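You operate a simulated robot arm through the tools that you are given. There is no shell and no other tool.

Carry out the task below with a simulated robot arm. There is one attempt and no reset: what you move stays moved.

Task
Put things in order on the corner bench. At the end: the black hex bolt is on the brown carton (marked "M12"); the grey steel socket stands where the white tag block stood; the folded grey cloth stands where the grey steel socket stood; the white tag block stands on top of the brown square wooden block; whatever was shut is shut again. Leave all else as you found it, and nothing knocked over.

It is judged by the outcome, as a careful person would: the job done as asked, and still so three seconds after it is handed in. It fails if anything else is knocked over, pushed out of place, dropped, spilled or broken. Flat cloth is picked up by pressing the open fingertips on it (5 to 10 N) and closing them slowly along it; thin cloth reads only 2 to 8 mm in the jaws.

Robot
A 6-joint arm with a two-finger parallel gripper, fixed in place. Base frame: the origin is at the foot of the arm, x ahead of it, y to its left, z up; the work surface is at about z = 0. Units: mm, rad, N and s.
With the tool pointing down near the work surface it reaches from about 160 to 420 mm from the base axis. Its first joint turns from -1.152 to 1.152 rad. Payload 1.57 kg.
Tool frame: the origin (TCP) lies between the finger pads and is the grasp point; the fingertips stand 30 mm ahead of it; z points along the fingers, y is the line along which they close. The gripper opens to 80 mm. The fingers are 17 mm wide and 12 mm thick; the gripper's body (40 by 82 mm) begins 80 mm behind the TCP.
Orientation is told as [roll, pitch, yaw] about the base's x, y, z axes, in that order, counted from this pose: with the fingers straight down and closing along the base's y, the tool's x points along the base's -x, its y along +y and its z along -z.

Tools
- The arm moves only by the tool drive_tool. Its argument "moves" is a list of rows, each a list of 7 numbers: the shift along the tool's x, y, z in cm, then the turn, a rotation vector about the tool's x, y, z in rad, then the finger opening in cm, from 0 to 8. In form: [[tx, ty, tz, ax, ay, az, gripper], ...]. A call has 1 to 20 rows; each row is the pose to reach, as a shift and turn from the pose commanded when the call began, along the tool's axes at that moment. Rows are played at 5 a second. More than 50 mm and 0.15 rad between two rows, or a gripper value outside its range, and nothing of the call is played. Where a pose cannot be reached the arm comes as near as it can. A force on the tool above 40 N (or 10 N above the force at the start of the call, whichever is more), or a blocked arm, ends the call early, and 0.2 s more pass. The fingers move at their own pace (about 153 mm/s each) and stop on an object; they squeeze with about 43 N. The grip force told is the motor's: it shows also when the fingers shut on nothing. Time passes only in rows, and 0.2 s behind the last, so rows that repeat a pose let the fingers close. It gives the time, the measured TCP pose, the force on the tool (base axes), the opening and the grip force at its end, in the units of the frame above (readings bear some noise), with the torque about the TCP (base axes, N m) and any sound that the robot's microphone picked up.
- Cameras (640 x 400 px; columns grow to the right, rows downward): "scene" is fixed at [23.7, -316.9, 420.2]; the picture's right is [0.96, -0.29, 0.00], its down [-0.18, -0.58, -0.79] and it looks along [0.23, 0.76, -0.61] (base axes); focal length 310 px, centre (320, 200). "wrist" rides on the gripper at [72, -7, -122] in the tool frame; the picture's right is [0.09, 1.00, 0.00], its down [-0.84, 0.08, -0.54] and it looks along [-0.54, 0.05, 0.84] (tool axes); focal length 238 px, centre (320, 200). There is no depth. A picture from a camera that has moved, and an enlarged one, comes with that camera's place and axes in the base frame and with its lens.
- snapshot(camera): a new picture of that camera. No time passes.
- enlarge(camera, box): a new picture of the part [left, top, right, bottom] of that camera's present view, enlarged. No time passes.
- sign_off(): hands the job in; it is judged then, once.

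Nothing tells you positions but the pictures and the camera data. Unless the task says otherwise, let go and move clear before handing in.

The tools are called after "Emit:" by a JSON object that holds its "method" and its "body". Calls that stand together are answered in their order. drive_tool: Moves the arm, as the interface text tells. Its arguments: {"type":"object","properties":{"moves":{"type":"array","items":{"type":"array","items":{"type":"number"}}}},"required":["moves"]} The other tools are called the same way: snapshot (camera) takes a picture; enlarge (camera, box) takes an enlarged picture of a part of a camera's view; sign_off () hands the job in.

At the start:

```text
clock: 0.0
tcp_pos: [181.6, 206.7, 207.0]
tool_rot: [0.002, 0.003, 0.002]
contact_force: [0.0, 0.7, 0.5]
moment: [0.01, -0.04, -0.02]
finger_gap: 80.0
grip_force: 0.1
```

scene: 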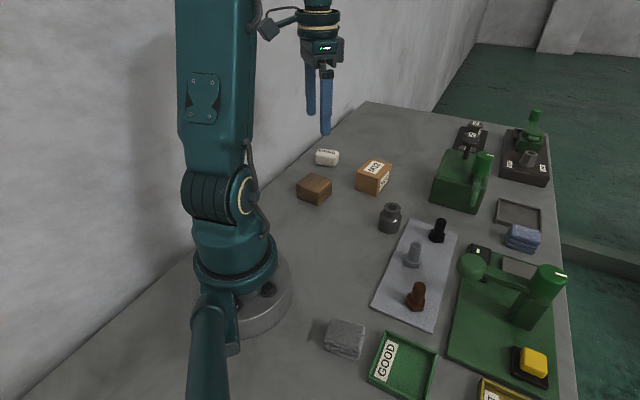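
wrist: 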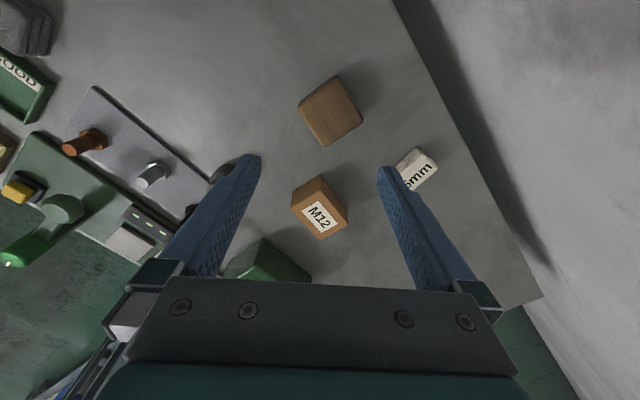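

I see the bench with the tag block, wooden block, M12 carton, socket, a grey mat with three bolts, cloth, trays and fixtures. I'll take closer looks before moving.

Emit:
{"method": "enlarge", "body": {"camera": "scene", "box": [280, 130, 440, 230]}}

Emit:
{"method": "enlarge", "body": {"camera": "scene", "box": [360, 190, 600, 340]}}

Emit:
{"method": "enlarge", "body": {"camera": "scene", "box": [420, 100, 580, 200]}}

Emit:
{"method": "enlarge", "body": {"camera": "scene", "box": [300, 280, 492, 400]}}

Emit:
{"method": "enlarge", "body": {"camera": "wrist", "box": [240, 60, 480, 210]}}

```text
4.00 times, centred on (360, 180) of scene
camera zoom: at [23.7, -316.9, 420.2], right [0.96, -0.29, 0.0], down [-0.18, -0.58, -0.79], along [0.23, 0.76, -0.61], focal length 1239 px, centre (160, 280)
```

zoom: 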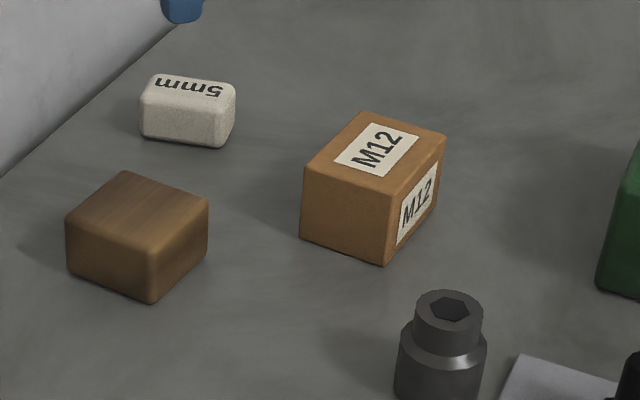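

```text
2.67 times, centred on (480, 265) of scene
camera zoom: at [23.7, -316.9, 420.2], right [0.96, -0.29, 0.0], down [-0.18, -0.58, -0.79], along [0.23, 0.76, -0.61], focal length 826 px, centre (-107, 27)
```

zoom: 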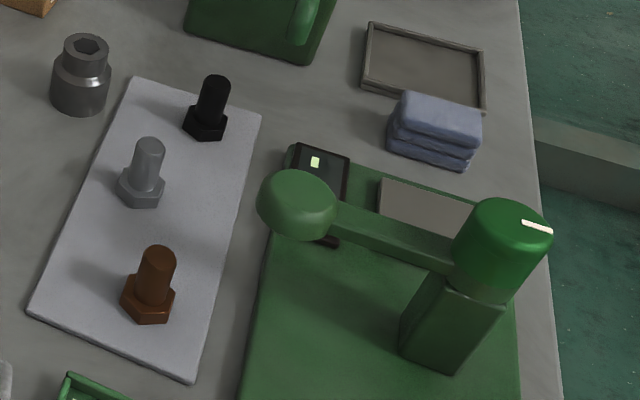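

```text
4.00 times, centred on (500, 150) of scene
camera zoom: at [23.7, -316.9, 420.2], right [0.96, -0.29, 0.0], down [-0.18, -0.58, -0.79], along [0.23, 0.76, -0.61], focal length 1239 px, centre (-400, 400)
```

zoom: 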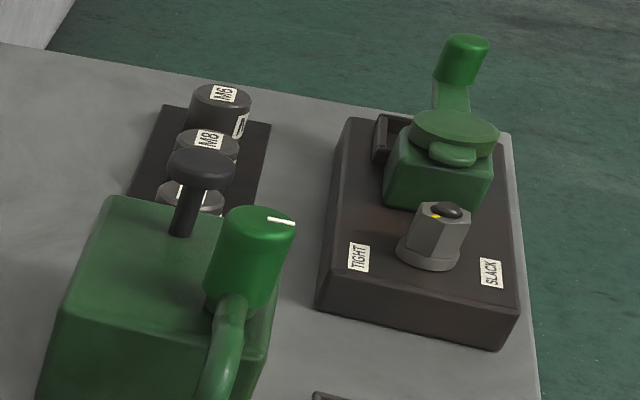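

```text
3.33 times, centred on (396, 340) of scene
camera zoom: at [23.7, -316.9, 420.2], right [0.96, -0.29, 0.0], down [-0.18, -0.58, -0.79], along [0.23, 0.76, -0.61], focal length 1032 px, centre (67, -267)
```

zoom: 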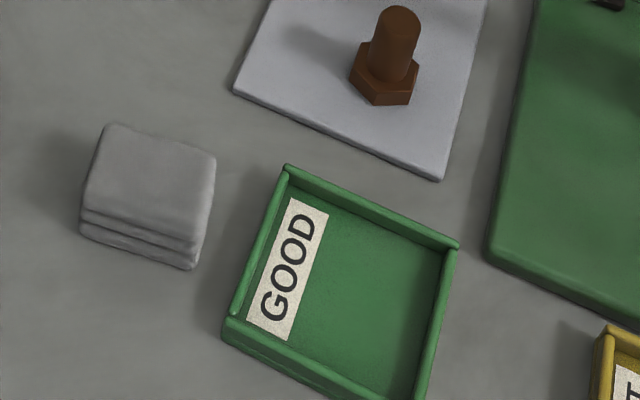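

```text
2.67 times, centred on (360, 135) of wrist
camera zoom: at [109.9, 199.5, 328.5], right [-0.09, 1.0, 0.0], down [0.84, 0.08, 0.54], along [0.54, 0.05, -0.84], focal length 636 px, centre (213, 373)
```

zoom: 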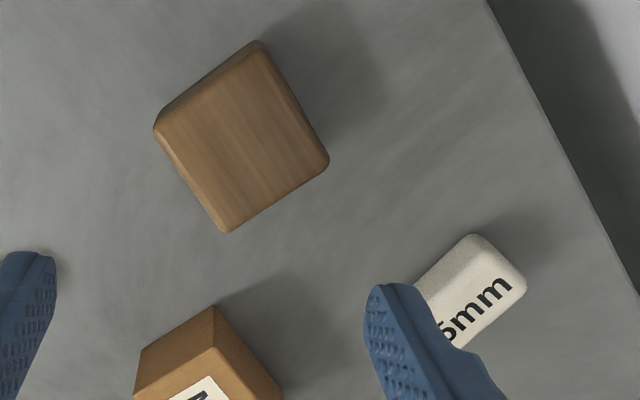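

I take the tag block to be near (245, 355), the wooden block near (174, 222), the carton near (316, 222), the socket near (289, 80), the black bolt near (359, 22) and the cloth near (120, -115). I'll move the wrist camera to see the tag block more clearly.

Emit:
{"method": "drive_tool", "body": {"moves": [[0.4, 3, 0, 0, 0, 0, 8], [0.8, 6, 0, 0, 0, 0, 8], [1.2, 8.8, 0, 0, 0, 0, 8], [1.2, 8.8, 0, 0, 0, 0, 8]]}}

Emit:
{"method": "snapshot", "body": {"camera": "wrist"}}

```text
clock: 1.0
tcp_pos: [185.7, 286.0, 206.2]
tool_rot: [0.001, 0.003, 0.001]
contact_force: [-0.7, 0.0, -0.5]
moment: [0.01, -0.02, 0.0]
finger_gap: 80.3
grip_force: 0.1
out of reach, approached as far as the arm can: row 3, 4
```

```text
taken
camera wrist: at [114.7, 279.7, 328.7], right [-0.09, 1.0, 0.0], down [0.84, 0.08, 0.54], along [0.54, 0.05, -0.84], focal length 238 px, centre (320, 200)
```

wrist: 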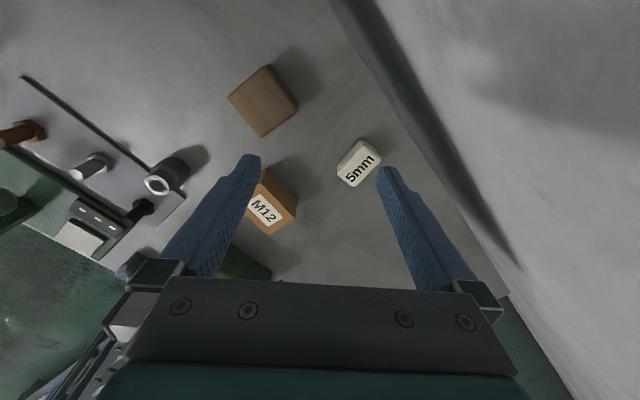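

The tag block now shows fully between the fingers. I'll enlarge it to find its place and angle.

Emit:
{"method": "enlarge", "body": {"camera": "wrist", "box": [280, 110, 440, 210]}}

Emit:
{"method": "enlarge", "body": {"camera": "wrist", "box": [200, 50, 360, 150]}}

Emit:
{"method": "enlarge", "body": {"camera": "wrist", "box": [0, 80, 240, 230]}}

Emit:
{"method": "snapshot", "body": {"camera": "scene"}}

```text
4.00 times, centred on (360, 160) of wrist
camera zoom: at [114.7, 279.7, 328.7], right [-0.09, 1.0, 0.0], down [0.84, 0.08, 0.54], along [0.54, 0.05, -0.84], focal length 953 px, centre (160, 360)
```

zoom: 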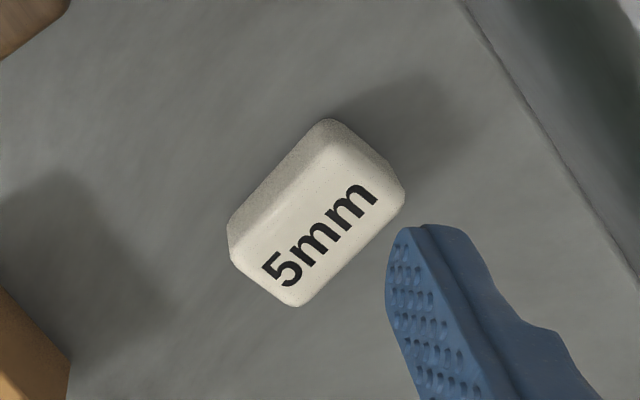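

```text
4.00 times, centred on (280, 100) of wrist
camera zoom: at [114.7, 279.7, 328.7], right [-0.09, 1.0, 0.0], down [0.84, 0.08, 0.54], along [0.54, 0.05, -0.84], focal length 953 px, centre (480, 600)
```

zoom: 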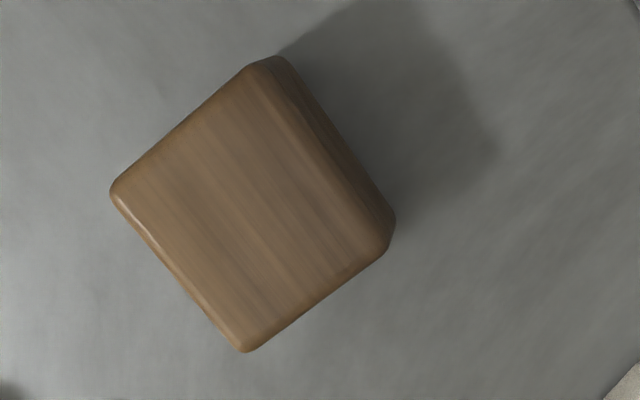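

```text
2.67 times, centred on (120, 155) of wrist
camera zoom: at [114.7, 279.7, 328.7], right [-0.09, 1.0, 0.0], down [0.84, 0.08, 0.54], along [0.54, 0.05, -0.84], focal length 636 px, centre (853, 320)
```

zoom: 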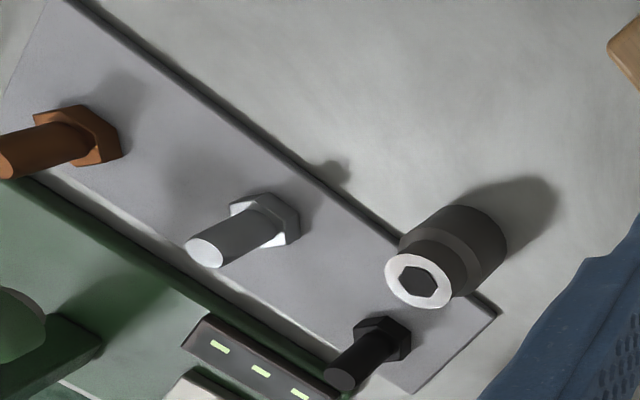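

```text
taken
```

scene: 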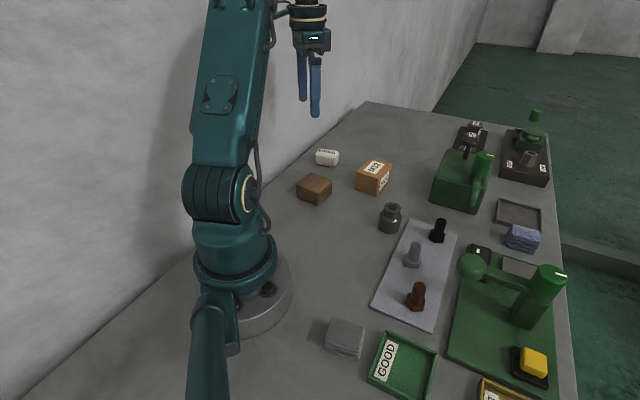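

From the wrist view I take the tag block to be at about (249, 348), long side near 146°, roughly 52 × 30 × 25 mm, and the wooden block at about (177, 217), top near z 36, turned about 39.5°. Next I'll turn the gripper so it closes along the tag's long side, and move above it.

Emit:
{"method": "drive_tool", "body": {"moves": [[-0.6, 0.5, 0.5, 0, 0, -0.12, 8], [-1.2, 1.0, 1.0, 0, 0, -0.24, 8], [-1.8, 1.5, 1.5, 0, 0, -0.36, 8], [-2.4, 2.0, 2.0, 0, 0, -0.48, 8], [-3.0, 2.4, 2.6, 0, 0, -0.6, 8], [-3.4, 2.8, 3.2, 0, 0, -0.72, 8], [-3.8, 3.0, 3.8, 0, 0, -0.84, 8], [-4.0, 3.0, 4.4, 0, 0, -0.977, 8], [-4.0, 3.0, 4.4, 0, 0, -0.977, 8]]}}

Emit:
{"method": "snapshot", "body": {"camera": "wrist"}}

Emit:
{"method": "enlarge", "body": {"camera": "wrist", "box": [240, 100, 400, 200]}}

```text
clock: 3.0
tcp_pos: [226.3, 315.2, 161.8]
tool_rot: [0.001, -0.003, 0.98]
contact_force: [-0.2, -0.8, -0.5]
moment: [-0.02, 0.0, -0.01]
finger_gap: 79.9
grip_force: 0.1
```

```text
taken
camera wrist: at [191.8, 252.4, 284.3], right [-0.88, 0.48, 0.0], down [0.4, 0.74, 0.54], along [0.26, 0.48, -0.84], focal length 238 px, centre (320, 200)
```

wrist: 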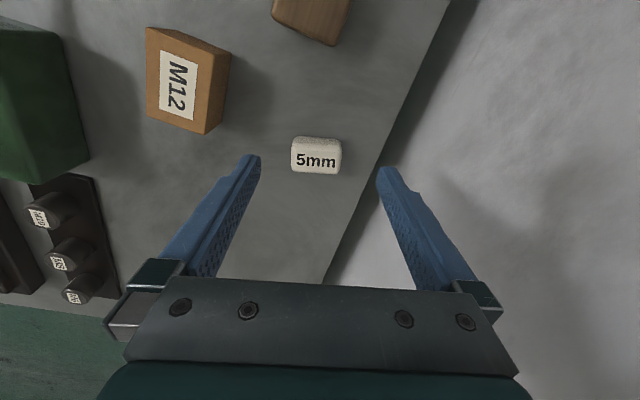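

```text
4.00 times, centred on (320, 150) of wrist
camera zoom: at [191.8, 252.4, 284.3], right [-0.88, 0.48, 0.0], down [0.4, 0.74, 0.54], along [0.26, 0.48, -0.84], focal length 953 px, centre (320, 400)
```

zoom: 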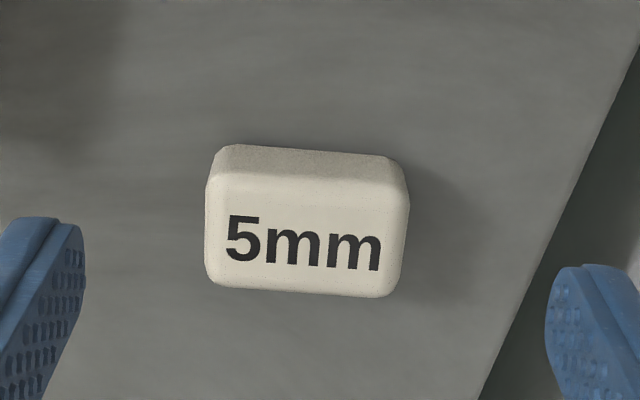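

The tag block appears centred near (248, 347) with its long side about 148°. I'll tilt the tool slightly outward about the closing axis to extend the reach, and come to about 100 mm above the bench over the tag.

Emit:
{"method": "drive_tool", "body": {"moves": [[-0.5, 0, 0.8, 0, -0.07, -0.01, 8], [-1.2, 0, 1.8, 0, -0.14, -0.02, 8], [-2.2, 0, 3.0, 0, -0.2, -0.04, 8], [-3.2, 0, 4.6, 0, -0.2, -0.04, 8], [-3.85, 0, 6.2, 0, -0.2, -0.04, 8], [-3.85, 0, 6.2, 0, -0.2, -0.04, 8]]}}

Emit:
{"method": "snapshot", "body": {"camera": "wrist"}}

Emit:
{"method": "snapshot", "body": {"camera": "scene"}}

```text
clock: 4.4
tcp_pos: [249.6, 349.3, 100.4]
tool_rot: [-0.001, -0.2, 1.017]
contact_force: [0.5, 0.7, 0.2]
moment: [-0.01, 0.0, 0.04]
finger_gap: 79.7
grip_force: 0.1
```

```text
taken
camera wrist: at [204.2, 264.6, 205.6], right [-0.89, 0.45, -0.02], down [0.31, 0.65, 0.7], along [0.32, 0.62, -0.72], focal length 238 px, centre (320, 200)
```

wrist: 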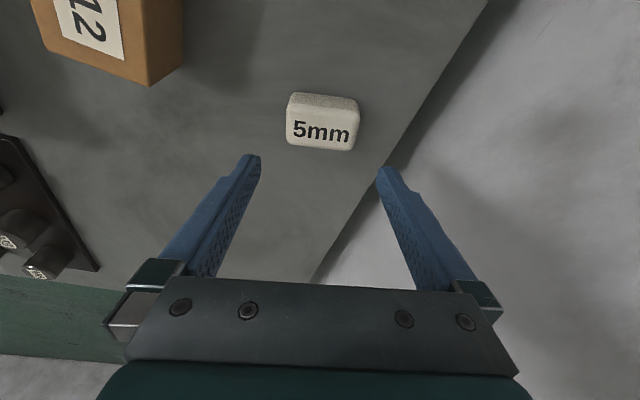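

```text
taken
```

scene: 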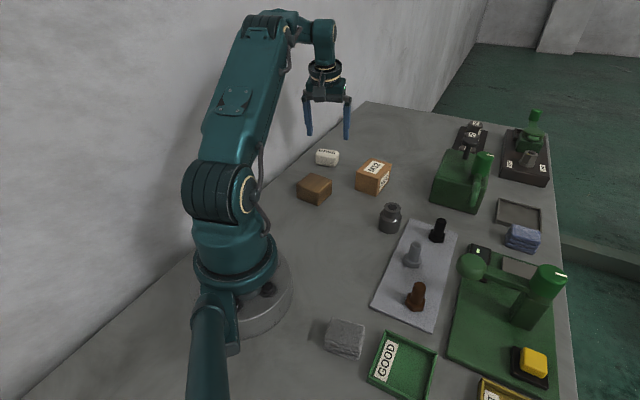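

The tag sits between the open fingers at about (247.5, 347). I'll descend to finger-tip clearance of about 3 mm over the bench.

Emit:
{"method": "drive_tool", "body": {"moves": [[0.4, 0.02, 1.61, 0, 0, 0, 8], [0.8, 0.04, 3.22, 0, 0, 0, 8], [1.12, 0.05, 4.5, 0, 0, 0, 8], [1.35, 0.07, 5.5, 0, 0, 0, 8], [1.59, 0.07, 6.45, 0, 0, 0, 8], [1.59, 0.07, 6.45, 0, 0, 0, 8]]}}

Emit:
{"method": "snapshot", "body": {"camera": "wrist"}}

Emit:
{"method": "enlarge", "body": {"camera": "scene", "box": [270, 100, 398, 180]}}

```text
clock: 5.8
tcp_pos: [244.6, 346.5, 33.9]
tool_rot: [-0.002, -0.199, 1.018]
contact_force: [-0.3, 0.1, 0.5]
moment: [0.01, 0.05, 0.01]
finger_gap: 80.2
grip_force: 0.0
```

```text
taken
camera wrist: at [200.8, 262.7, 139.0], right [-0.89, 0.45, -0.02], down [0.31, 0.65, 0.7], along [0.32, 0.62, -0.72], focal length 238 px, centre (320, 200)
```

wrist: 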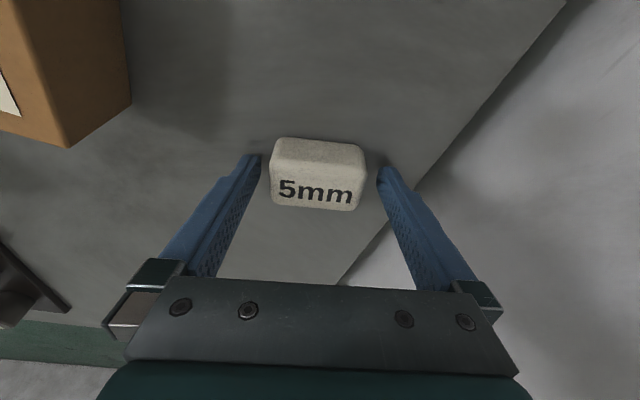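

```text
5.00 times, centred on (334, 140) of scene
camera zoom: at [23.7, -316.9, 420.2], right [0.96, -0.29, 0.0], down [-0.18, -0.58, -0.79], along [0.23, 0.76, -0.61], focal length 1549 px, centre (250, 500)
```

zoom: 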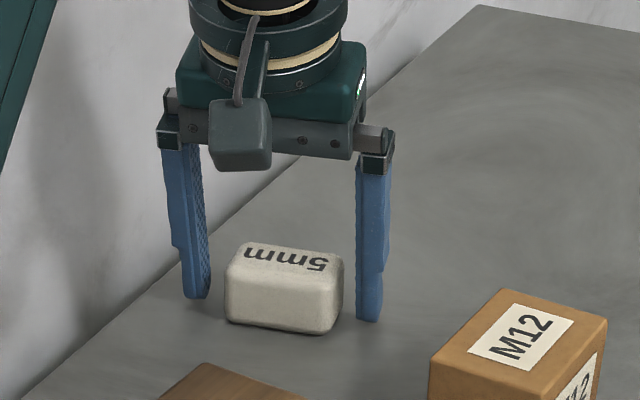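

The fingers straddle the tag's ends evenly and clear the bench. I'll close on it slowly.

Emit:
{"method": "drive_tool", "body": {"moves": [[0, 0, 0, 0, 0, 0, 6.8], [0, 0, 0, 0, 0, 0, 6.2], [0, 0, 0, 0, 0, 0, 5.8], [0, 0, 0, 0, 0, 0, 5.4], [0, 0, 0, 0, 0, 0, 5.0], [0, 0, 0, 0, 0, 0, 4.5], [0, 0, 0, 0, 0, 0, 4.5]]}}

Emit:
{"method": "snapshot", "body": {"camera": "wrist"}}

```text
clock: 7.4
tcp_pos: [244.6, 346.9, 34.3]
tool_rot: [-0.001, -0.202, 1.017]
contact_force: [0.1, -0.9, -0.1]
moment: [0.0, -0.02, -0.01]
finger_gap: 57.1
grip_force: 43.1
```

```text
taken
camera wrist: at [200.9, 262.7, 139.2], right [-0.89, 0.45, -0.02], down [0.31, 0.65, 0.7], along [0.32, 0.62, -0.72], focal length 238 px, centre (320, 200)
```

wrist: 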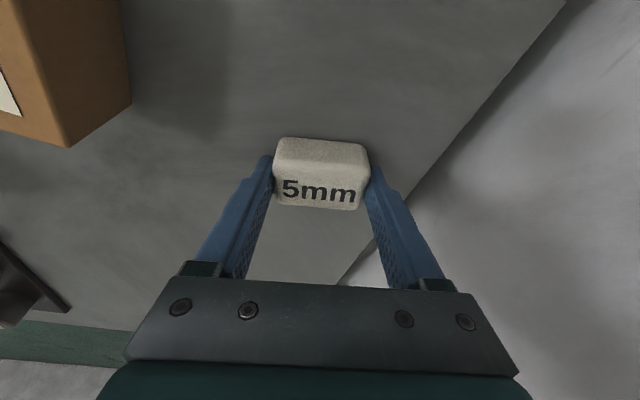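

The tag is gripped (57 mm wide). Its original place I take as (247.7, 348). I'll lift it straight up, then carry it over the wooden block, turning it to line up with the block.

Emit:
{"method": "drive_tool", "body": {"moves": [[-0.2, 0, -1.0, 0, 0, 0, 4.5], [-0.6, 0, -3.0, 0, 0, 0, 4.5], [-1.0, 0, -5.0, 0, 0, 0, 4.5], [-1.4, 0, -7.0, 0, 0, 0, 4.5], [-1.59, 0, -7.84, 0, 0, 0, 4.5]]}}

Emit:
{"method": "drive_tool", "body": {"moves": [[1.6, -0.1, -0.33, 0.007, 0, 0.035, 4.5], [3.6, -0.24, -0.73, 0.016, 0, 0.078, 4.5], [5.8, -0.39, -1.18, 0.0255, 0, 0.126, 4.5], [8.0, -0.54, -1.62, 0.035, 0, 0.173, 4.5], [10.2, -0.68, -2.07, 0.0446, 0, 0.22, 4.5], [12.2, -0.82, -2.47, 0.0533, 0, 0.263, 4.5], [13.8, -0.92, -2.8, 0.0602, 0, 0.297, 4.5], [14.55, -0.975, -2.95, 0.0634, 0, 0.3126, 4.5], [14.55, -0.975, -2.95, 0.0634, 0, 0.3126, 4.5]]}}

Emit:
{"method": "snapshot", "body": {"camera": "wrist"}}

Emit:
{"method": "enlarge", "body": {"camera": "scene", "box": [230, 80, 422, 200]}}

```text
clock: 8.6
tcp_pos: [247.9, 345.8, 113.5]
tool_rot: [-0.002, -0.199, 1.018]
contact_force: [0.3, 0.2, -0.7]
moment: [0.01, 0.0, 0.0]
finger_gap: 56.7
grip_force: 42.7
```

```text
clock: 10.6
tcp_pos: [175.8, 213.9, 114.2]
tool_rot: [-0.002, -0.202, 0.698]
contact_force: [0.3, 0.2, 0.2]
moment: [-0.01, -0.03, -0.03]
finger_gap: 56.8
grip_force: 42.9
```

```text
taken
camera wrist: at [107.3, 148.7, 218.8], right [-0.71, 0.7, -0.02], down [0.49, 0.52, 0.7], along [0.5, 0.48, -0.72], focal length 238 px, centre (320, 200)
```

wrist: 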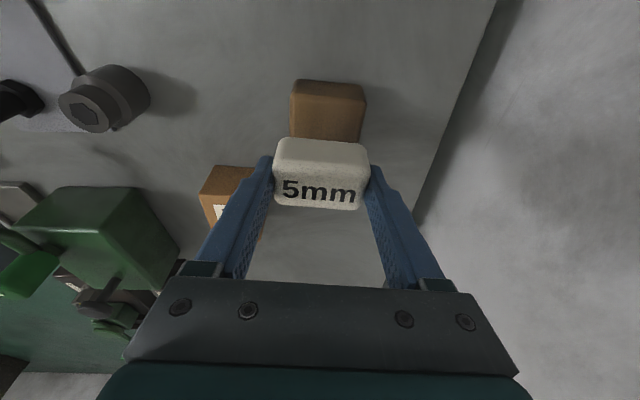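

```text
3.33 times, centred on (326, 140) of scene
camera zoom: at [23.7, -316.9, 420.2], right [0.96, -0.29, 0.0], down [-0.18, -0.58, -0.79], along [0.23, 0.76, -0.61], focal length 1032 px, centre (300, 400)
```

zoom: 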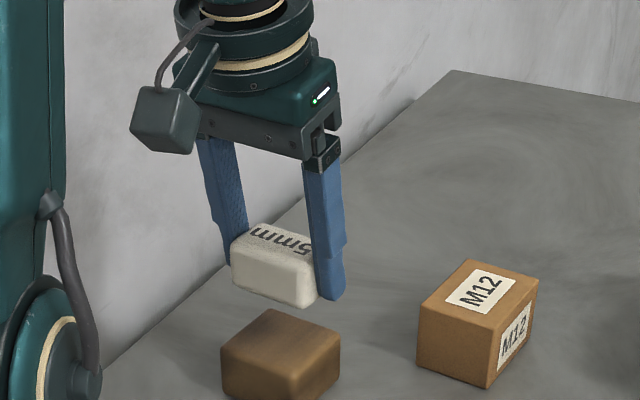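

The tag hangs level over the wooden block and lines up to within a couple of mm. I'll shift 2 mm sideways and lower it to just above the block's top.

Emit:
{"method": "drive_tool", "body": {"moves": [[0.2, 0.2, 1.0, 0, 0, 0, 4.5], [0.4, 0.2, 2.0, 0, 0, 0, 4.5], [0.58, 0.2, 2.9, 0, 0, 0, 4.5], [0.735, 0.2, 3.626, 0, 0, 0, 4.5], [0.735, 0.2, 3.626, 0, 0, 0, 4.5]]}}

Emit:
{"method": "snapshot", "body": {"camera": "wrist"}}

Emit:
{"method": "enlarge", "body": {"camera": "scene", "box": [260, 120, 388, 200]}}

```text
clock: 11.8
tcp_pos: [174.6, 216.6, 76.7]
tool_rot: [-0.001, -0.2, 0.697]
contact_force: [-0.3, 0.7, -0.6]
moment: [0.04, 0.03, 0.01]
finger_gap: 56.7
grip_force: 42.4
```

```text
taken
camera wrist: at [106.1, 150.6, 182.2], right [-0.71, 0.7, -0.02], down [0.49, 0.52, 0.7], along [0.5, 0.48, -0.72], focal length 238 px, centre (320, 200)
```

wrist: 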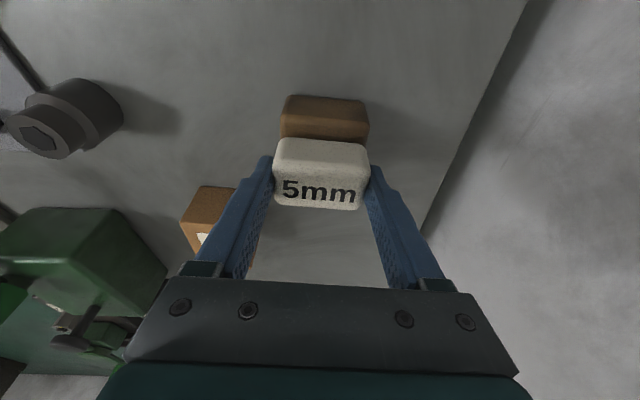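

```text
5.00 times, centred on (324, 160) of scene
camera zoom: at [23.7, -316.9, 420.2], right [0.96, -0.29, 0.0], down [-0.18, -0.58, -0.79], along [0.23, 0.76, -0.61], focal length 1549 px, centre (300, 400)
```

zoom: 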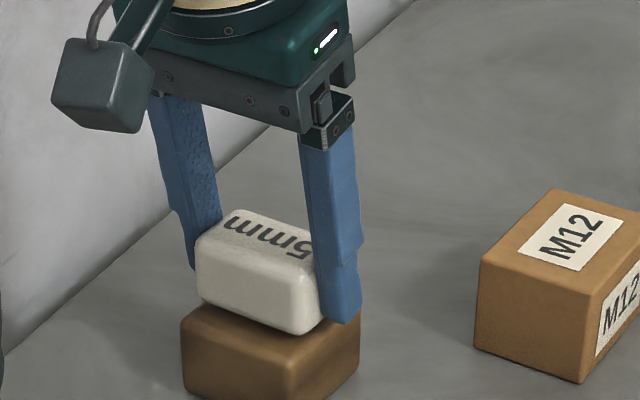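

The tag is centred over the wooden block with a few mm to go. I'll lower it gently in 1 mm steps and watch the force.

Emit:
{"method": "drive_tool", "body": {"moves": [[0.04, 0, 0.196, 0, 0, 0, 4.5], [0.08, 0, 0.392, 0, 0, 0, 4.5], [0.1, 0, 0.49, 0, 0, 0, 4.5], [0.12, 0, 0.588, 0, 0, 0, 4.5]]}}

Emit:
{"method": "enlarge", "body": {"camera": "scene", "box": [260, 120, 388, 200]}}

```text
clock: 12.8
tcp_pos: [175.6, 217.6, 72.3]
tool_rot: [0.001, -0.206, 0.697]
contact_force: [-2.9, -2.9, 10.5]
moment: [-0.06, 0.02, -0.02]
finger_gap: 56.8
grip_force: 43.0
stopped in row 4: the force on the tool passed its limit at 43 N (the readings are from after the stop); the commanded pose is now the measured one
```

```text
5.00 times, centred on (324, 160) of scene
camera zoom: at [23.7, -316.9, 420.2], right [0.96, -0.29, 0.0], down [-0.18, -0.58, -0.79], along [0.23, 0.76, -0.61], focal length 1549 px, centre (300, 400)
```

zoom: 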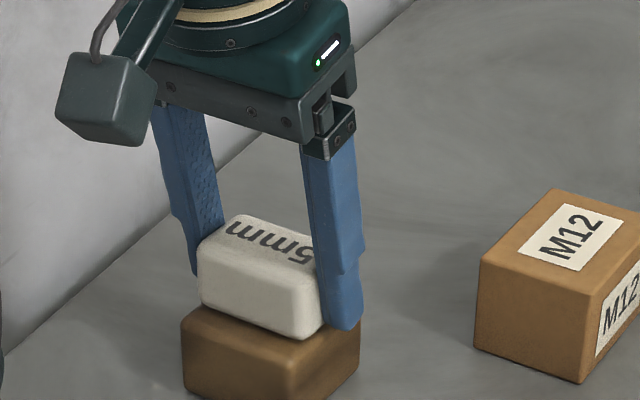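

The tag is seated on the block (contact at TCP z ≈ 72). I'll ease off a fraction, open the fingers, and rise clear.

Emit:
{"method": "drive_tool", "body": {"moves": [[-0.005, 0, -0.03, 0, 0, 0, 4.5], [-0.005, 0, -0.03, 0, 0, 0, 5.8], [-0.005, 0, -0.03, 0, 0, 0, 6.3], [-0.005, 0, -0.03, 0, 0, 0, 7.0], [-0.005, 0, -0.03, 0, 0, 0, 7.6], [-0.005, 0, -0.03, 0, 0, 0, 7.6]]}}

Emit:
{"method": "enlarge", "body": {"camera": "scene", "box": [260, 120, 388, 200]}}

Emit:
{"method": "snapshot", "body": {"camera": "wrist"}}

```text
clock: 14.2
tcp_pos: [175.9, 216.9, 72.1]
tool_rot: [-0.002, -0.207, 0.698]
contact_force: [0.3, -0.3, 0.4]
moment: [-0.01, 0.0, 0.01]
finger_gap: 76.0
grip_force: 0.0
```

```text
5.00 times, centred on (324, 160) of scene
camera zoom: at [23.7, -316.9, 420.2], right [0.96, -0.29, 0.0], down [-0.18, -0.58, -0.79], along [0.23, 0.76, -0.61], focal length 1549 px, centre (300, 400)
```

zoom: 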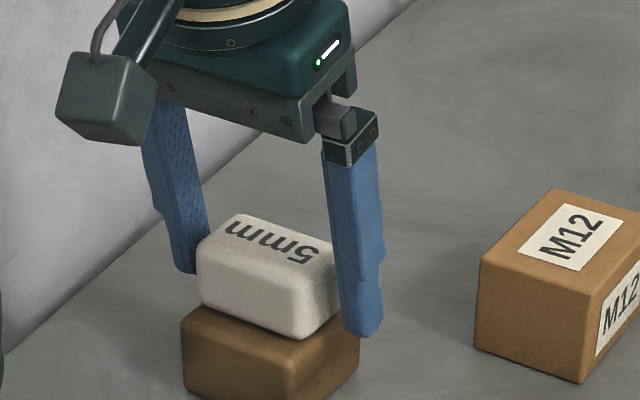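

```text
taken
camera wrist: at [107.1, 151.0, 177.3], right [-0.71, 0.7, -0.02], down [0.49, 0.51, 0.7], along [0.5, 0.49, -0.71], focal length 238 px, centre (320, 200)
```

wrist: 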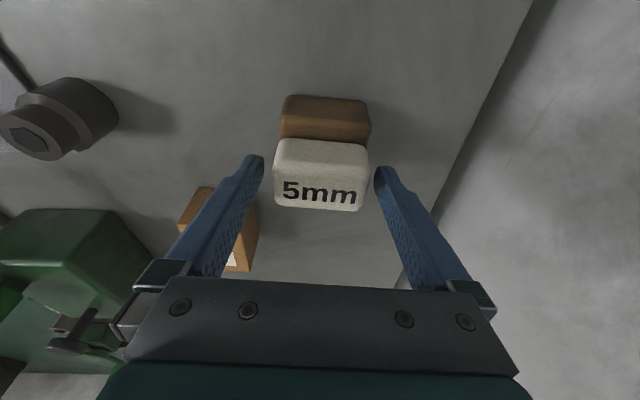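

The tag stands squarely on the wooden block. I'll rise clear and swing over to view the socket.

Emit:
{"method": "drive_tool", "body": {"moves": [[-0.2, 0, -0.98, 0, 0, 0, 7.6], [-0.6, 0, -2.94, 0, 0, 0, 7.8], [-1.2, 0, -5.8, 0, 0, 0, 8], [-1.83, 0, -8.81, 0, 0, 0, 8]]}}

Emit:
{"method": "drive_tool", "body": {"moves": [[0.28, -2.0, -0.06, 0.011, 0, 0.053, 8], [0.6, -4.4, -0.12, 0.024, 0, 0.116, 8], [0.93, -6.8, -0.19, 0.037, 0, 0.18, 8], [1.25, -9.2, -0.26, 0.0505, 0, 0.243, 8], [1.58, -11.6, -0.33, 0.064, 0, 0.3065, 8], [1.9, -14.0, -0.4, 0.077, 0, 0.37, 8], [2.14, -15.7, -0.445, 0.0865, 0, 0.416, 8], [2.26, -16.6, -0.47, 0.0912, 0, 0.4386, 8], [2.26, -16.6, -0.47, 0.0912, 0, 0.4386, 8]]}}

Emit:
{"method": "snapshot", "body": {"camera": "wrist"}}

Emit:
{"method": "snapshot", "body": {"camera": "scene"}}

```text
clock: 15.2
tcp_pos: [174.9, 217.6, 161.7]
tool_rot: [0.001, -0.207, 0.701]
contact_force: [0.1, 0.4, -0.4]
moment: [-0.02, 0.0, 0.03]
finger_gap: 80.1
grip_force: 0.1
```

```text
clock: 17.2
tcp_pos: [265.4, 76.2, 161.6]
tool_rot: [-0.001, -0.206, 0.251]
contact_force: [0.6, -0.2, -0.7]
moment: [0.01, -0.01, -0.04]
finger_gap: 80.1
grip_force: 0.1
```

```text
taken
camera wrist: at [174.4, 45.4, 267.0], right [-0.33, 0.94, -0.02], down [0.67, 0.25, 0.7], along [0.67, 0.22, -0.71], focal length 238 px, centre (320, 200)
```

wrist: 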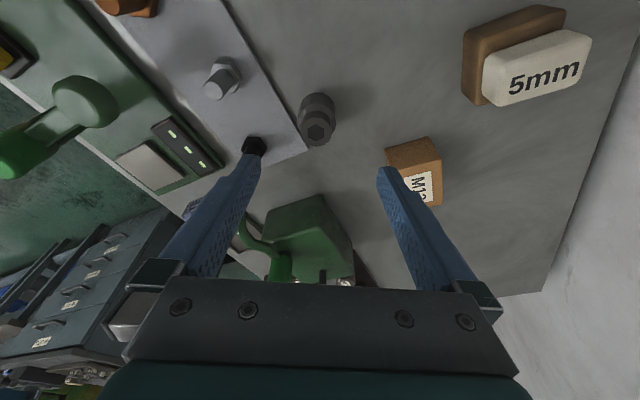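

```text
taken
```

scene: 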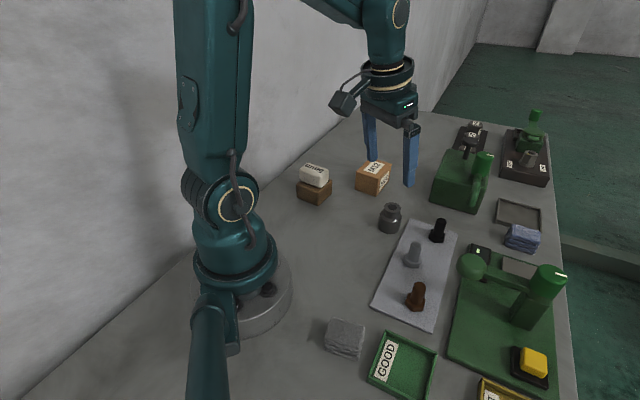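

The socket is visible between the fingers. I'll enlarge it to measure its place and shape.

Emit:
{"method": "enlarge", "body": {"camera": "wrist", "box": [240, 70, 400, 170]}}

Emit:
{"method": "enlarge", "body": {"camera": "scene", "box": [340, 180, 500, 280]}}

```text
4.00 times, centred on (320, 120) of wrist
camera zoom: at [174.4, 45.4, 267.0], right [-0.33, 0.94, -0.02], down [0.67, 0.25, 0.7], along [0.67, 0.22, -0.71], focal length 953 px, centre (320, 520)
```

zoom: 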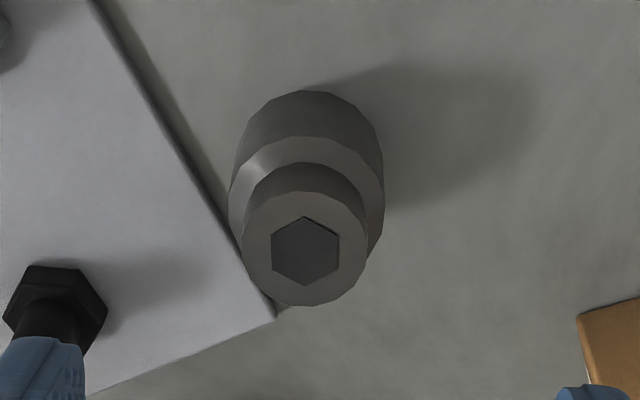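

```text
4.00 times, centred on (420, 230) of scene
camera zoom: at [23.7, -316.9, 420.2], right [0.96, -0.29, 0.0], down [-0.18, -0.58, -0.79], along [0.23, 0.76, -0.61], focal length 1239 px, centre (-80, 80)
```

zoom: 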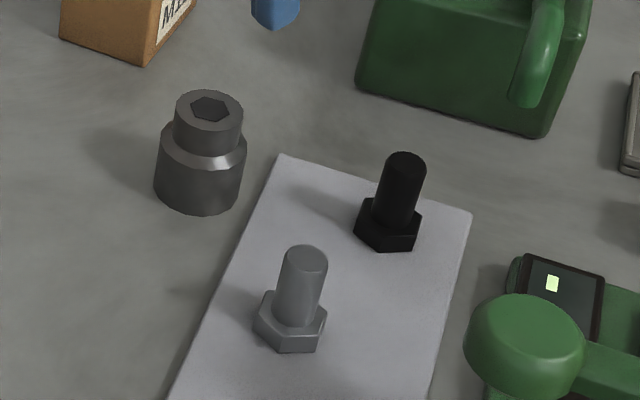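

I take the socket's centre as (289, 77.4), about 44 mm wide at the base, shoulder at 26 mm and top near 52 mm. I'll line up over it and go lower, keeping the tool's outward tilt.

Emit:
{"method": "drive_tool", "body": {"moves": [[-0.11, -0.11, 1.7, 0, 0, 0, 8], [-0.22, -0.22, 3.4, 0, 0, 0, 8], [-0.33, -0.34, 5.2, 0, 0, 0, 8], [-0.44, -0.45, 6.94, 0, 0, 0, 8], [-0.44, -0.45, 6.94, 0, 0, 0, 8]]}}

Emit:
{"method": "snapshot", "body": {"camera": "wrist"}}

Emit:
{"method": "enlarge", "body": {"camera": "scene", "box": [340, 130, 500, 230]}}

```text
clock: 18.4
tcp_pos: [283.9, 76.3, 94.7]
tool_rot: [-0.001, -0.206, 0.25]
contact_force: [-0.6, -0.9, 0.5]
moment: [0.0, -0.01, -0.01]
finger_gap: 80.1
grip_force: 0.0
```

```text
taken
camera wrist: at [193.1, 45.3, 199.3], right [-0.34, 0.94, -0.02], down [0.67, 0.25, 0.7], along [0.67, 0.22, -0.71], focal length 238 px, centre (320, 200)
```

wrist: 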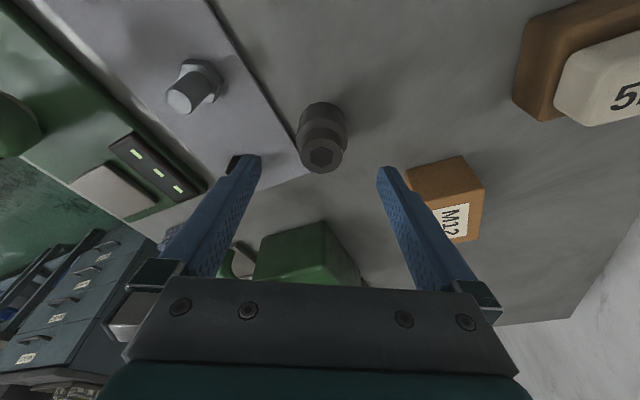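

```text
4.00 times, centred on (420, 180) of scene
camera zoom: at [23.7, -316.9, 420.2], right [0.96, -0.29, 0.0], down [-0.18, -0.58, -0.79], along [0.23, 0.76, -0.61], focal length 1239 px, centre (-80, 280)
```

zoom: 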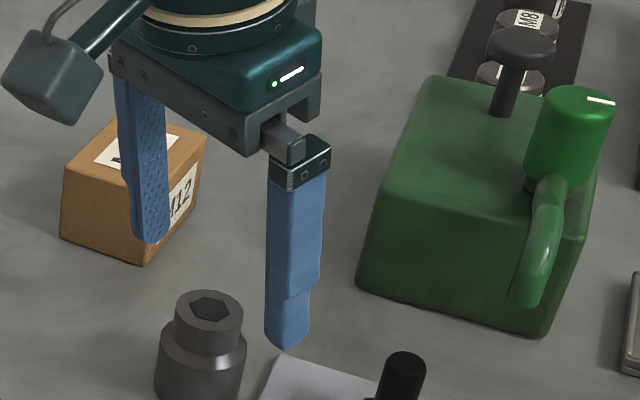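

Alignment over the socket is within about 1 mm. I'll descend to TCP z ≈ 41, so the tips stay above the mat and grip the socket's wide lower part.

Emit:
{"method": "drive_tool", "body": {"moves": [[0.3, 0, 1.43, 0, 0, 0, 8], [0.6, 0, 2.86, 0, 0, 0, 8], [0.85, 0, 4.06, 0, 0, 0, 8], [1.0, 0, 4.78, 0, 0, 0, 8], [1.1, 0, 5.26, 0, 0, 0, 8], [1.1, 0, 5.26, 0, 0, 0, 8]]}}

Emit:
{"method": "snapshot", "body": {"camera": "wrist"}}

Emit:
{"method": "enlarge", "body": {"camera": "scene", "box": [320, 150, 480, 250]}}

```text
clock: 19.8
tcp_pos: [283.1, 75.8, 40.8]
tool_rot: [0.001, -0.206, 0.252]
contact_force: [-0.4, 0.1, -0.1]
moment: [-0.02, -0.03, -0.01]
finger_gap: 79.8
grip_force: 0.1
```

```text
taken
camera wrist: at [192.8, 45.8, 145.9], right [-0.33, 0.94, -0.02], down [0.67, 0.25, 0.7], along [0.67, 0.22, -0.71], focal length 238 px, centre (320, 200)
```

wrist: 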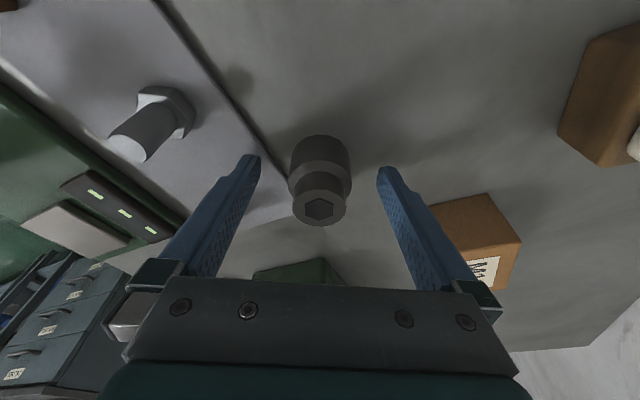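

```text
4.00 times, centred on (400, 200) of scene
camera zoom: at [23.7, -316.9, 420.2], right [0.96, -0.29, 0.0], down [-0.18, -0.58, -0.79], along [0.23, 0.76, -0.61], focal length 1239 px, centre (0, 200)
```

zoom: 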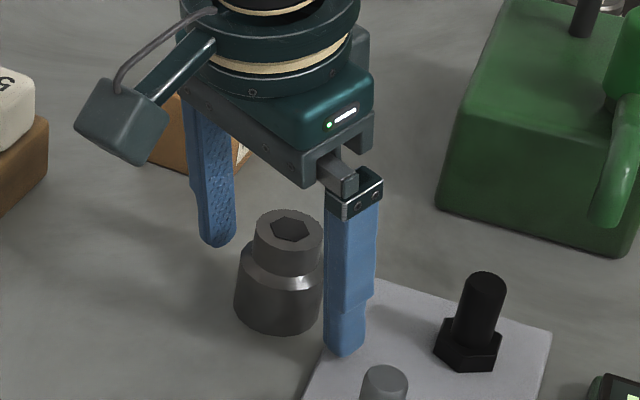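

The fingers straddle the socket with the tips just above the mat. Closing now.

Emit:
{"method": "drive_tool", "body": {"moves": [[0, 0, 0, 0, 0, 0, 6.8], [0, 0, 0, 0, 0, 0, 5.8], [0, 0, 0, 0, 0, 0, 5.0], [0, 0, 0, 0, 0, 0, 4.6], [0, 0, 0, 0, 0, 0, 4.2], [0, 0, 0, 0, 0, 0, 3.6], [0, 0, 0, 0, 0, 0, 3.4], [0, 0, 0, 0, 0, 0, 3.4]]}}

Emit:
{"method": "snapshot", "body": {"camera": "wrist"}}

Emit:
{"method": "enlarge", "body": {"camera": "scene", "box": [320, 150, 480, 250]}}

```text
clock: 21.6
tcp_pos: [283.8, 75.8, 41.0]
tool_rot: [0.0, -0.208, 0.25]
contact_force: [-0.1, -0.4, 1.2]
moment: [-0.09, -0.01, -0.03]
finger_gap: 40.6
grip_force: 43.4
```

```text
taken
camera wrist: at [192.9, 45.8, 146.0], right [-0.33, 0.94, -0.02], down [0.67, 0.25, 0.7], along [0.67, 0.22, -0.71], focal length 238 px, centre (320, 200)
```

wrist: 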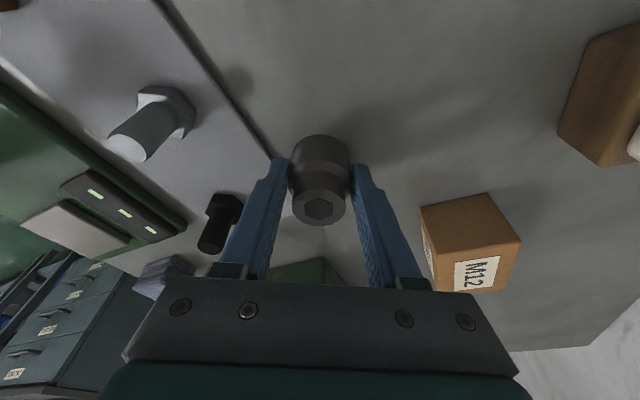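

```text
4.00 times, centred on (400, 200) of scene
camera zoom: at [23.7, -316.9, 420.2], right [0.96, -0.29, 0.0], down [-0.18, -0.58, -0.79], along [0.23, 0.76, -0.61], focal length 1239 px, centre (0, 200)
```

zoom: 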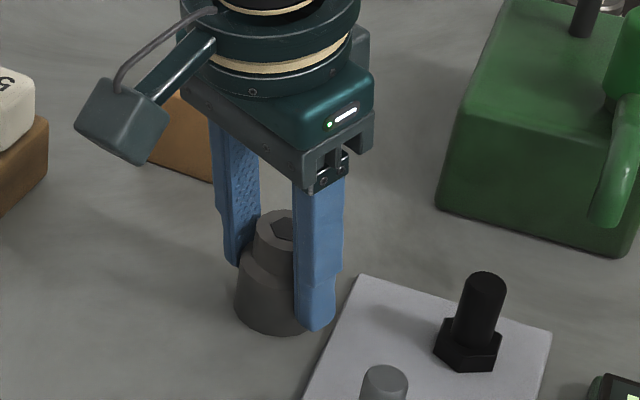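

The socket is firmly held (40.6 mm). Its original centre I take as (288.6, 77.3). I'll lift it well clear, then carry it over to the tag's old place.

Emit:
{"method": "drive_tool", "body": {"moves": [[-0.1, 0, -0.5, 0, 0, 0, 3.4], [-0.4, 0, -2.0, 0, 0, 0, 3.4], [-0.8, 0, -3.9, 0, 0, 0, 3.4], [-1.2, 0, -5.8, 0, 0, 0, 3.4], [-1.6, 0, -7.7, 0, 0, 0, 3.4], [-1.84, 0, -8.81, 0, 0, 0, 3.4], [-1.84, 0, -8.81, 0, 0, 0, 3.4]]}}

Emit:
{"method": "enlarge", "body": {"camera": "scene", "box": [320, 100, 512, 220]}}

Emit:
{"method": "snapshot", "body": {"camera": "wrist"}}

```text
clock: 23.2
tcp_pos: [283.6, 75.5, 132.0]
tool_rot: [0.0, -0.207, 0.253]
contact_force: [-0.1, -0.8, -0.2]
moment: [0.01, 0.02, 0.02]
finger_gap: 40.5
grip_force: 43.2
```

```text
3.33 times, centred on (416, 160) of scene
camera zoom: at [23.7, -316.9, 420.2], right [0.96, -0.29, 0.0], down [-0.18, -0.58, -0.79], along [0.23, 0.76, -0.61], focal length 1032 px, centre (0, 333)
```

zoom: 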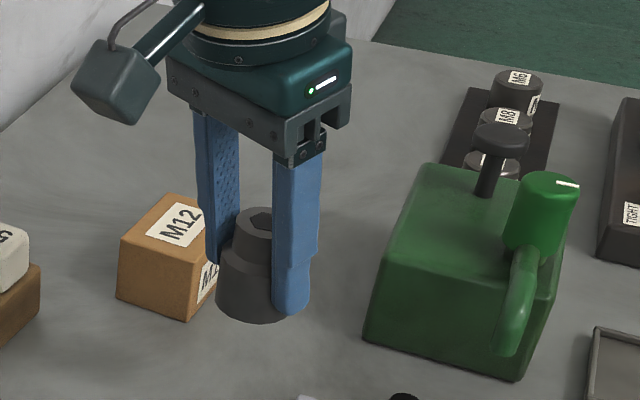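

```text
taken
camera wrist: at [192.9, 45.2, 236.4], right [-0.33, 0.94, -0.02], down [0.67, 0.25, 0.7], along [0.67, 0.22, -0.71], focal length 238 px, centre (320, 200)
```

wrist: 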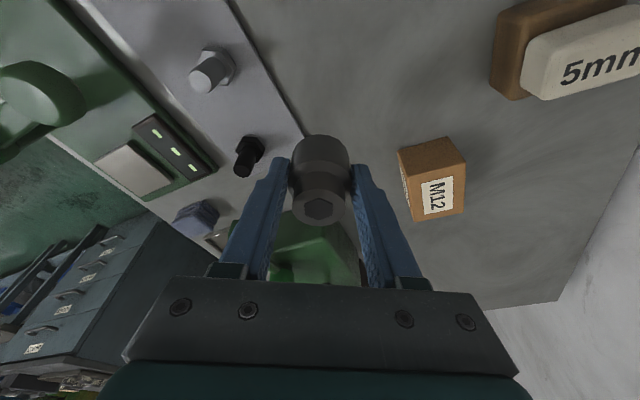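

The socket hangs upright with no slip. I'll carry it across at a safe height to above the tag's old place.

Emit:
{"method": "drive_tool", "body": {"moves": [[-0.14, 1.35, 0.03, -0.007, 0, -0.034, 3.4], [-0.37, 3.5, 0.08, -0.0186, 0, -0.089, 3.4], [-0.62, 5.92, 0.13, -0.0315, 0, -0.151, 3.4], [-0.9, 8.6, 0.19, -0.0458, 0, -0.219, 3.4], [-1.18, 11.3, 0.25, -0.06, 0, -0.288, 3.4], [-1.47, 14.0, 0.31, -0.0744, 0, -0.356, 3.4], [-1.75, 16.7, 0.37, -0.0887, 0, -0.425, 3.4], [-2.03, 19.4, 0.42, -0.103, 0, -0.493, 3.4], [-2.28, 21.8, 0.48, -0.116, 0, -0.555, 3.4], [-2.51, 23.9, 0.53, -0.127, 0, -0.61, 3.4], [-2.68, 25.6, 0.56, -0.136, 0, -0.651, 3.4], [-2.82, 26.9, 0.59, -0.143, 0, -0.685, 3.4], [-2.82, 26.9, 0.59, -0.143, 0, -0.685, 3.4]]}}

Emit:
{"method": "snapshot", "body": {"camera": "wrist"}}

Emit:
{"method": "snapshot", "body": {"camera": "scene"}}

```text
clock: 26.0
tcp_pos: [244.7, 344.5, 131.4]
tool_rot: [-0.001, -0.205, 0.953]
contact_force: [0.4, 0.7, -0.9]
moment: [0.04, 0.01, 0.0]
finger_gap: 40.7
grip_force: 42.8
```

```text
taken
camera wrist: at [195.3, 261.7, 236.3], right [-0.86, 0.5, -0.02], down [0.35, 0.62, 0.7], along [0.37, 0.6, -0.71], focal length 238 px, centre (320, 200)
```

wrist: 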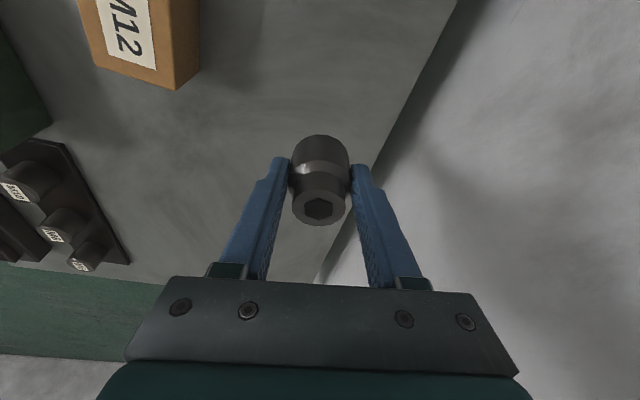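

```text
taken
```

scene: 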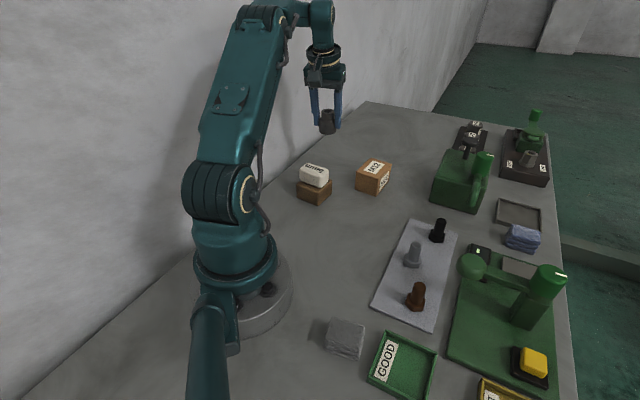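

The socket is above the tag's old place. I'll lower it to just above the bench.

Emit:
{"method": "drive_tool", "body": {"moves": [[0.3, 0, 1.43, 0, 0, 0, 3.4], [0.7, 0, 3.35, 0, 0, 0, 3.4], [1.1, 0, 5.27, 0, 0, 0, 3.4], [1.45, 0, 6.94, 0, 0, 0, 3.4], [1.68, 0, 8.04, 0, 0, 0, 3.4], [1.78, 0, 8.52, 0, 0, 0, 3.4], [1.78, 0, 8.52, 0, 0, 0, 3.4]]}}

Emit:
{"method": "snapshot", "body": {"camera": "wrist"}}

Emit:
{"method": "enlarge", "body": {"camera": "scene", "box": [270, 100, 398, 180]}}

```text
clock: 27.6
tcp_pos: [243.9, 344.1, 44.1]
tool_rot: [0.001, -0.206, 0.951]
contact_force: [0.5, -0.2, -0.7]
moment: [0.01, 0.03, 0.02]
finger_gap: 40.4
grip_force: 42.9
```

```text
taken
camera wrist: at [195.0, 262.2, 148.8], right [-0.86, 0.51, -0.02], down [0.35, 0.62, 0.7], along [0.37, 0.6, -0.71], focal length 238 px, centre (320, 200)
```

wrist: 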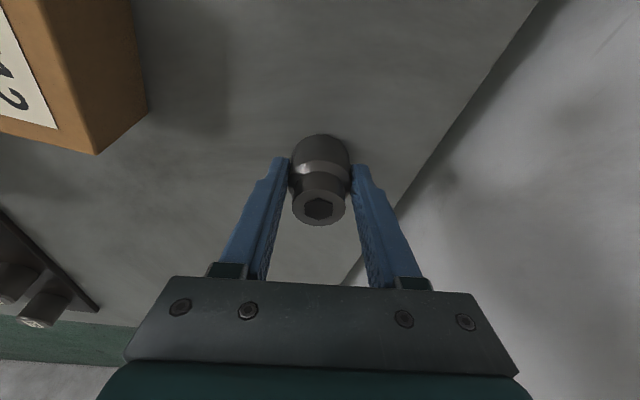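

```text
5.00 times, centred on (334, 140) of scene
camera zoom: at [23.7, -316.9, 420.2], right [0.96, -0.29, 0.0], down [-0.18, -0.58, -0.79], along [0.23, 0.76, -0.61], focal length 1549 px, centre (250, 500)
```

zoom: 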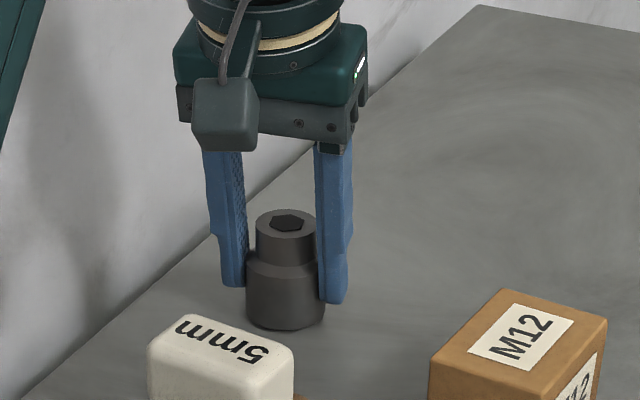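

The socket is about 3 mm above the bench at the tag's former spot and matches the tag's earlier place in the picture. I'll lower it until it touches.

Emit:
{"method": "drive_tool", "body": {"moves": [[0.03, 0, 0.147, 0, 0, 0, 3.4], [0.05, 0, 0.225, 0, 0, 0, 3.4], [0.06, 0, 0.274, 0, 0, 0, 3.4], [0.066, 0, 0.313, 0, 0, 0, 3.4], [0.074, 0, 0.352, 0, 0, 0, 3.4]]}}

Emit:
{"method": "enlarge", "body": {"camera": "scene", "box": [270, 100, 398, 180]}}

```text
clock: 28.8
tcp_pos: [245.0, 344.2, 43.1]
tool_rot: [0.001, -0.208, 0.951]
contact_force: [-3.0, -2.6, 9.5]
moment: [-0.07, 0.15, 0.03]
finger_gap: 40.2
grip_force: 43.5
```

```text
5.00 times, centred on (334, 140) of scene
camera zoom: at [23.7, -316.9, 420.2], right [0.96, -0.29, 0.0], down [-0.18, -0.58, -0.79], along [0.23, 0.76, -0.61], focal length 1549 px, centre (250, 500)
```

zoom: 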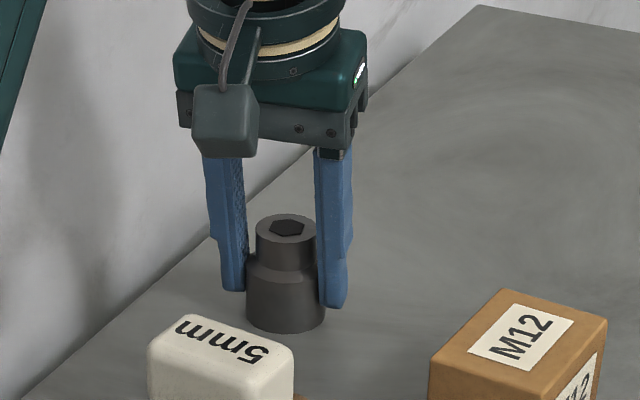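

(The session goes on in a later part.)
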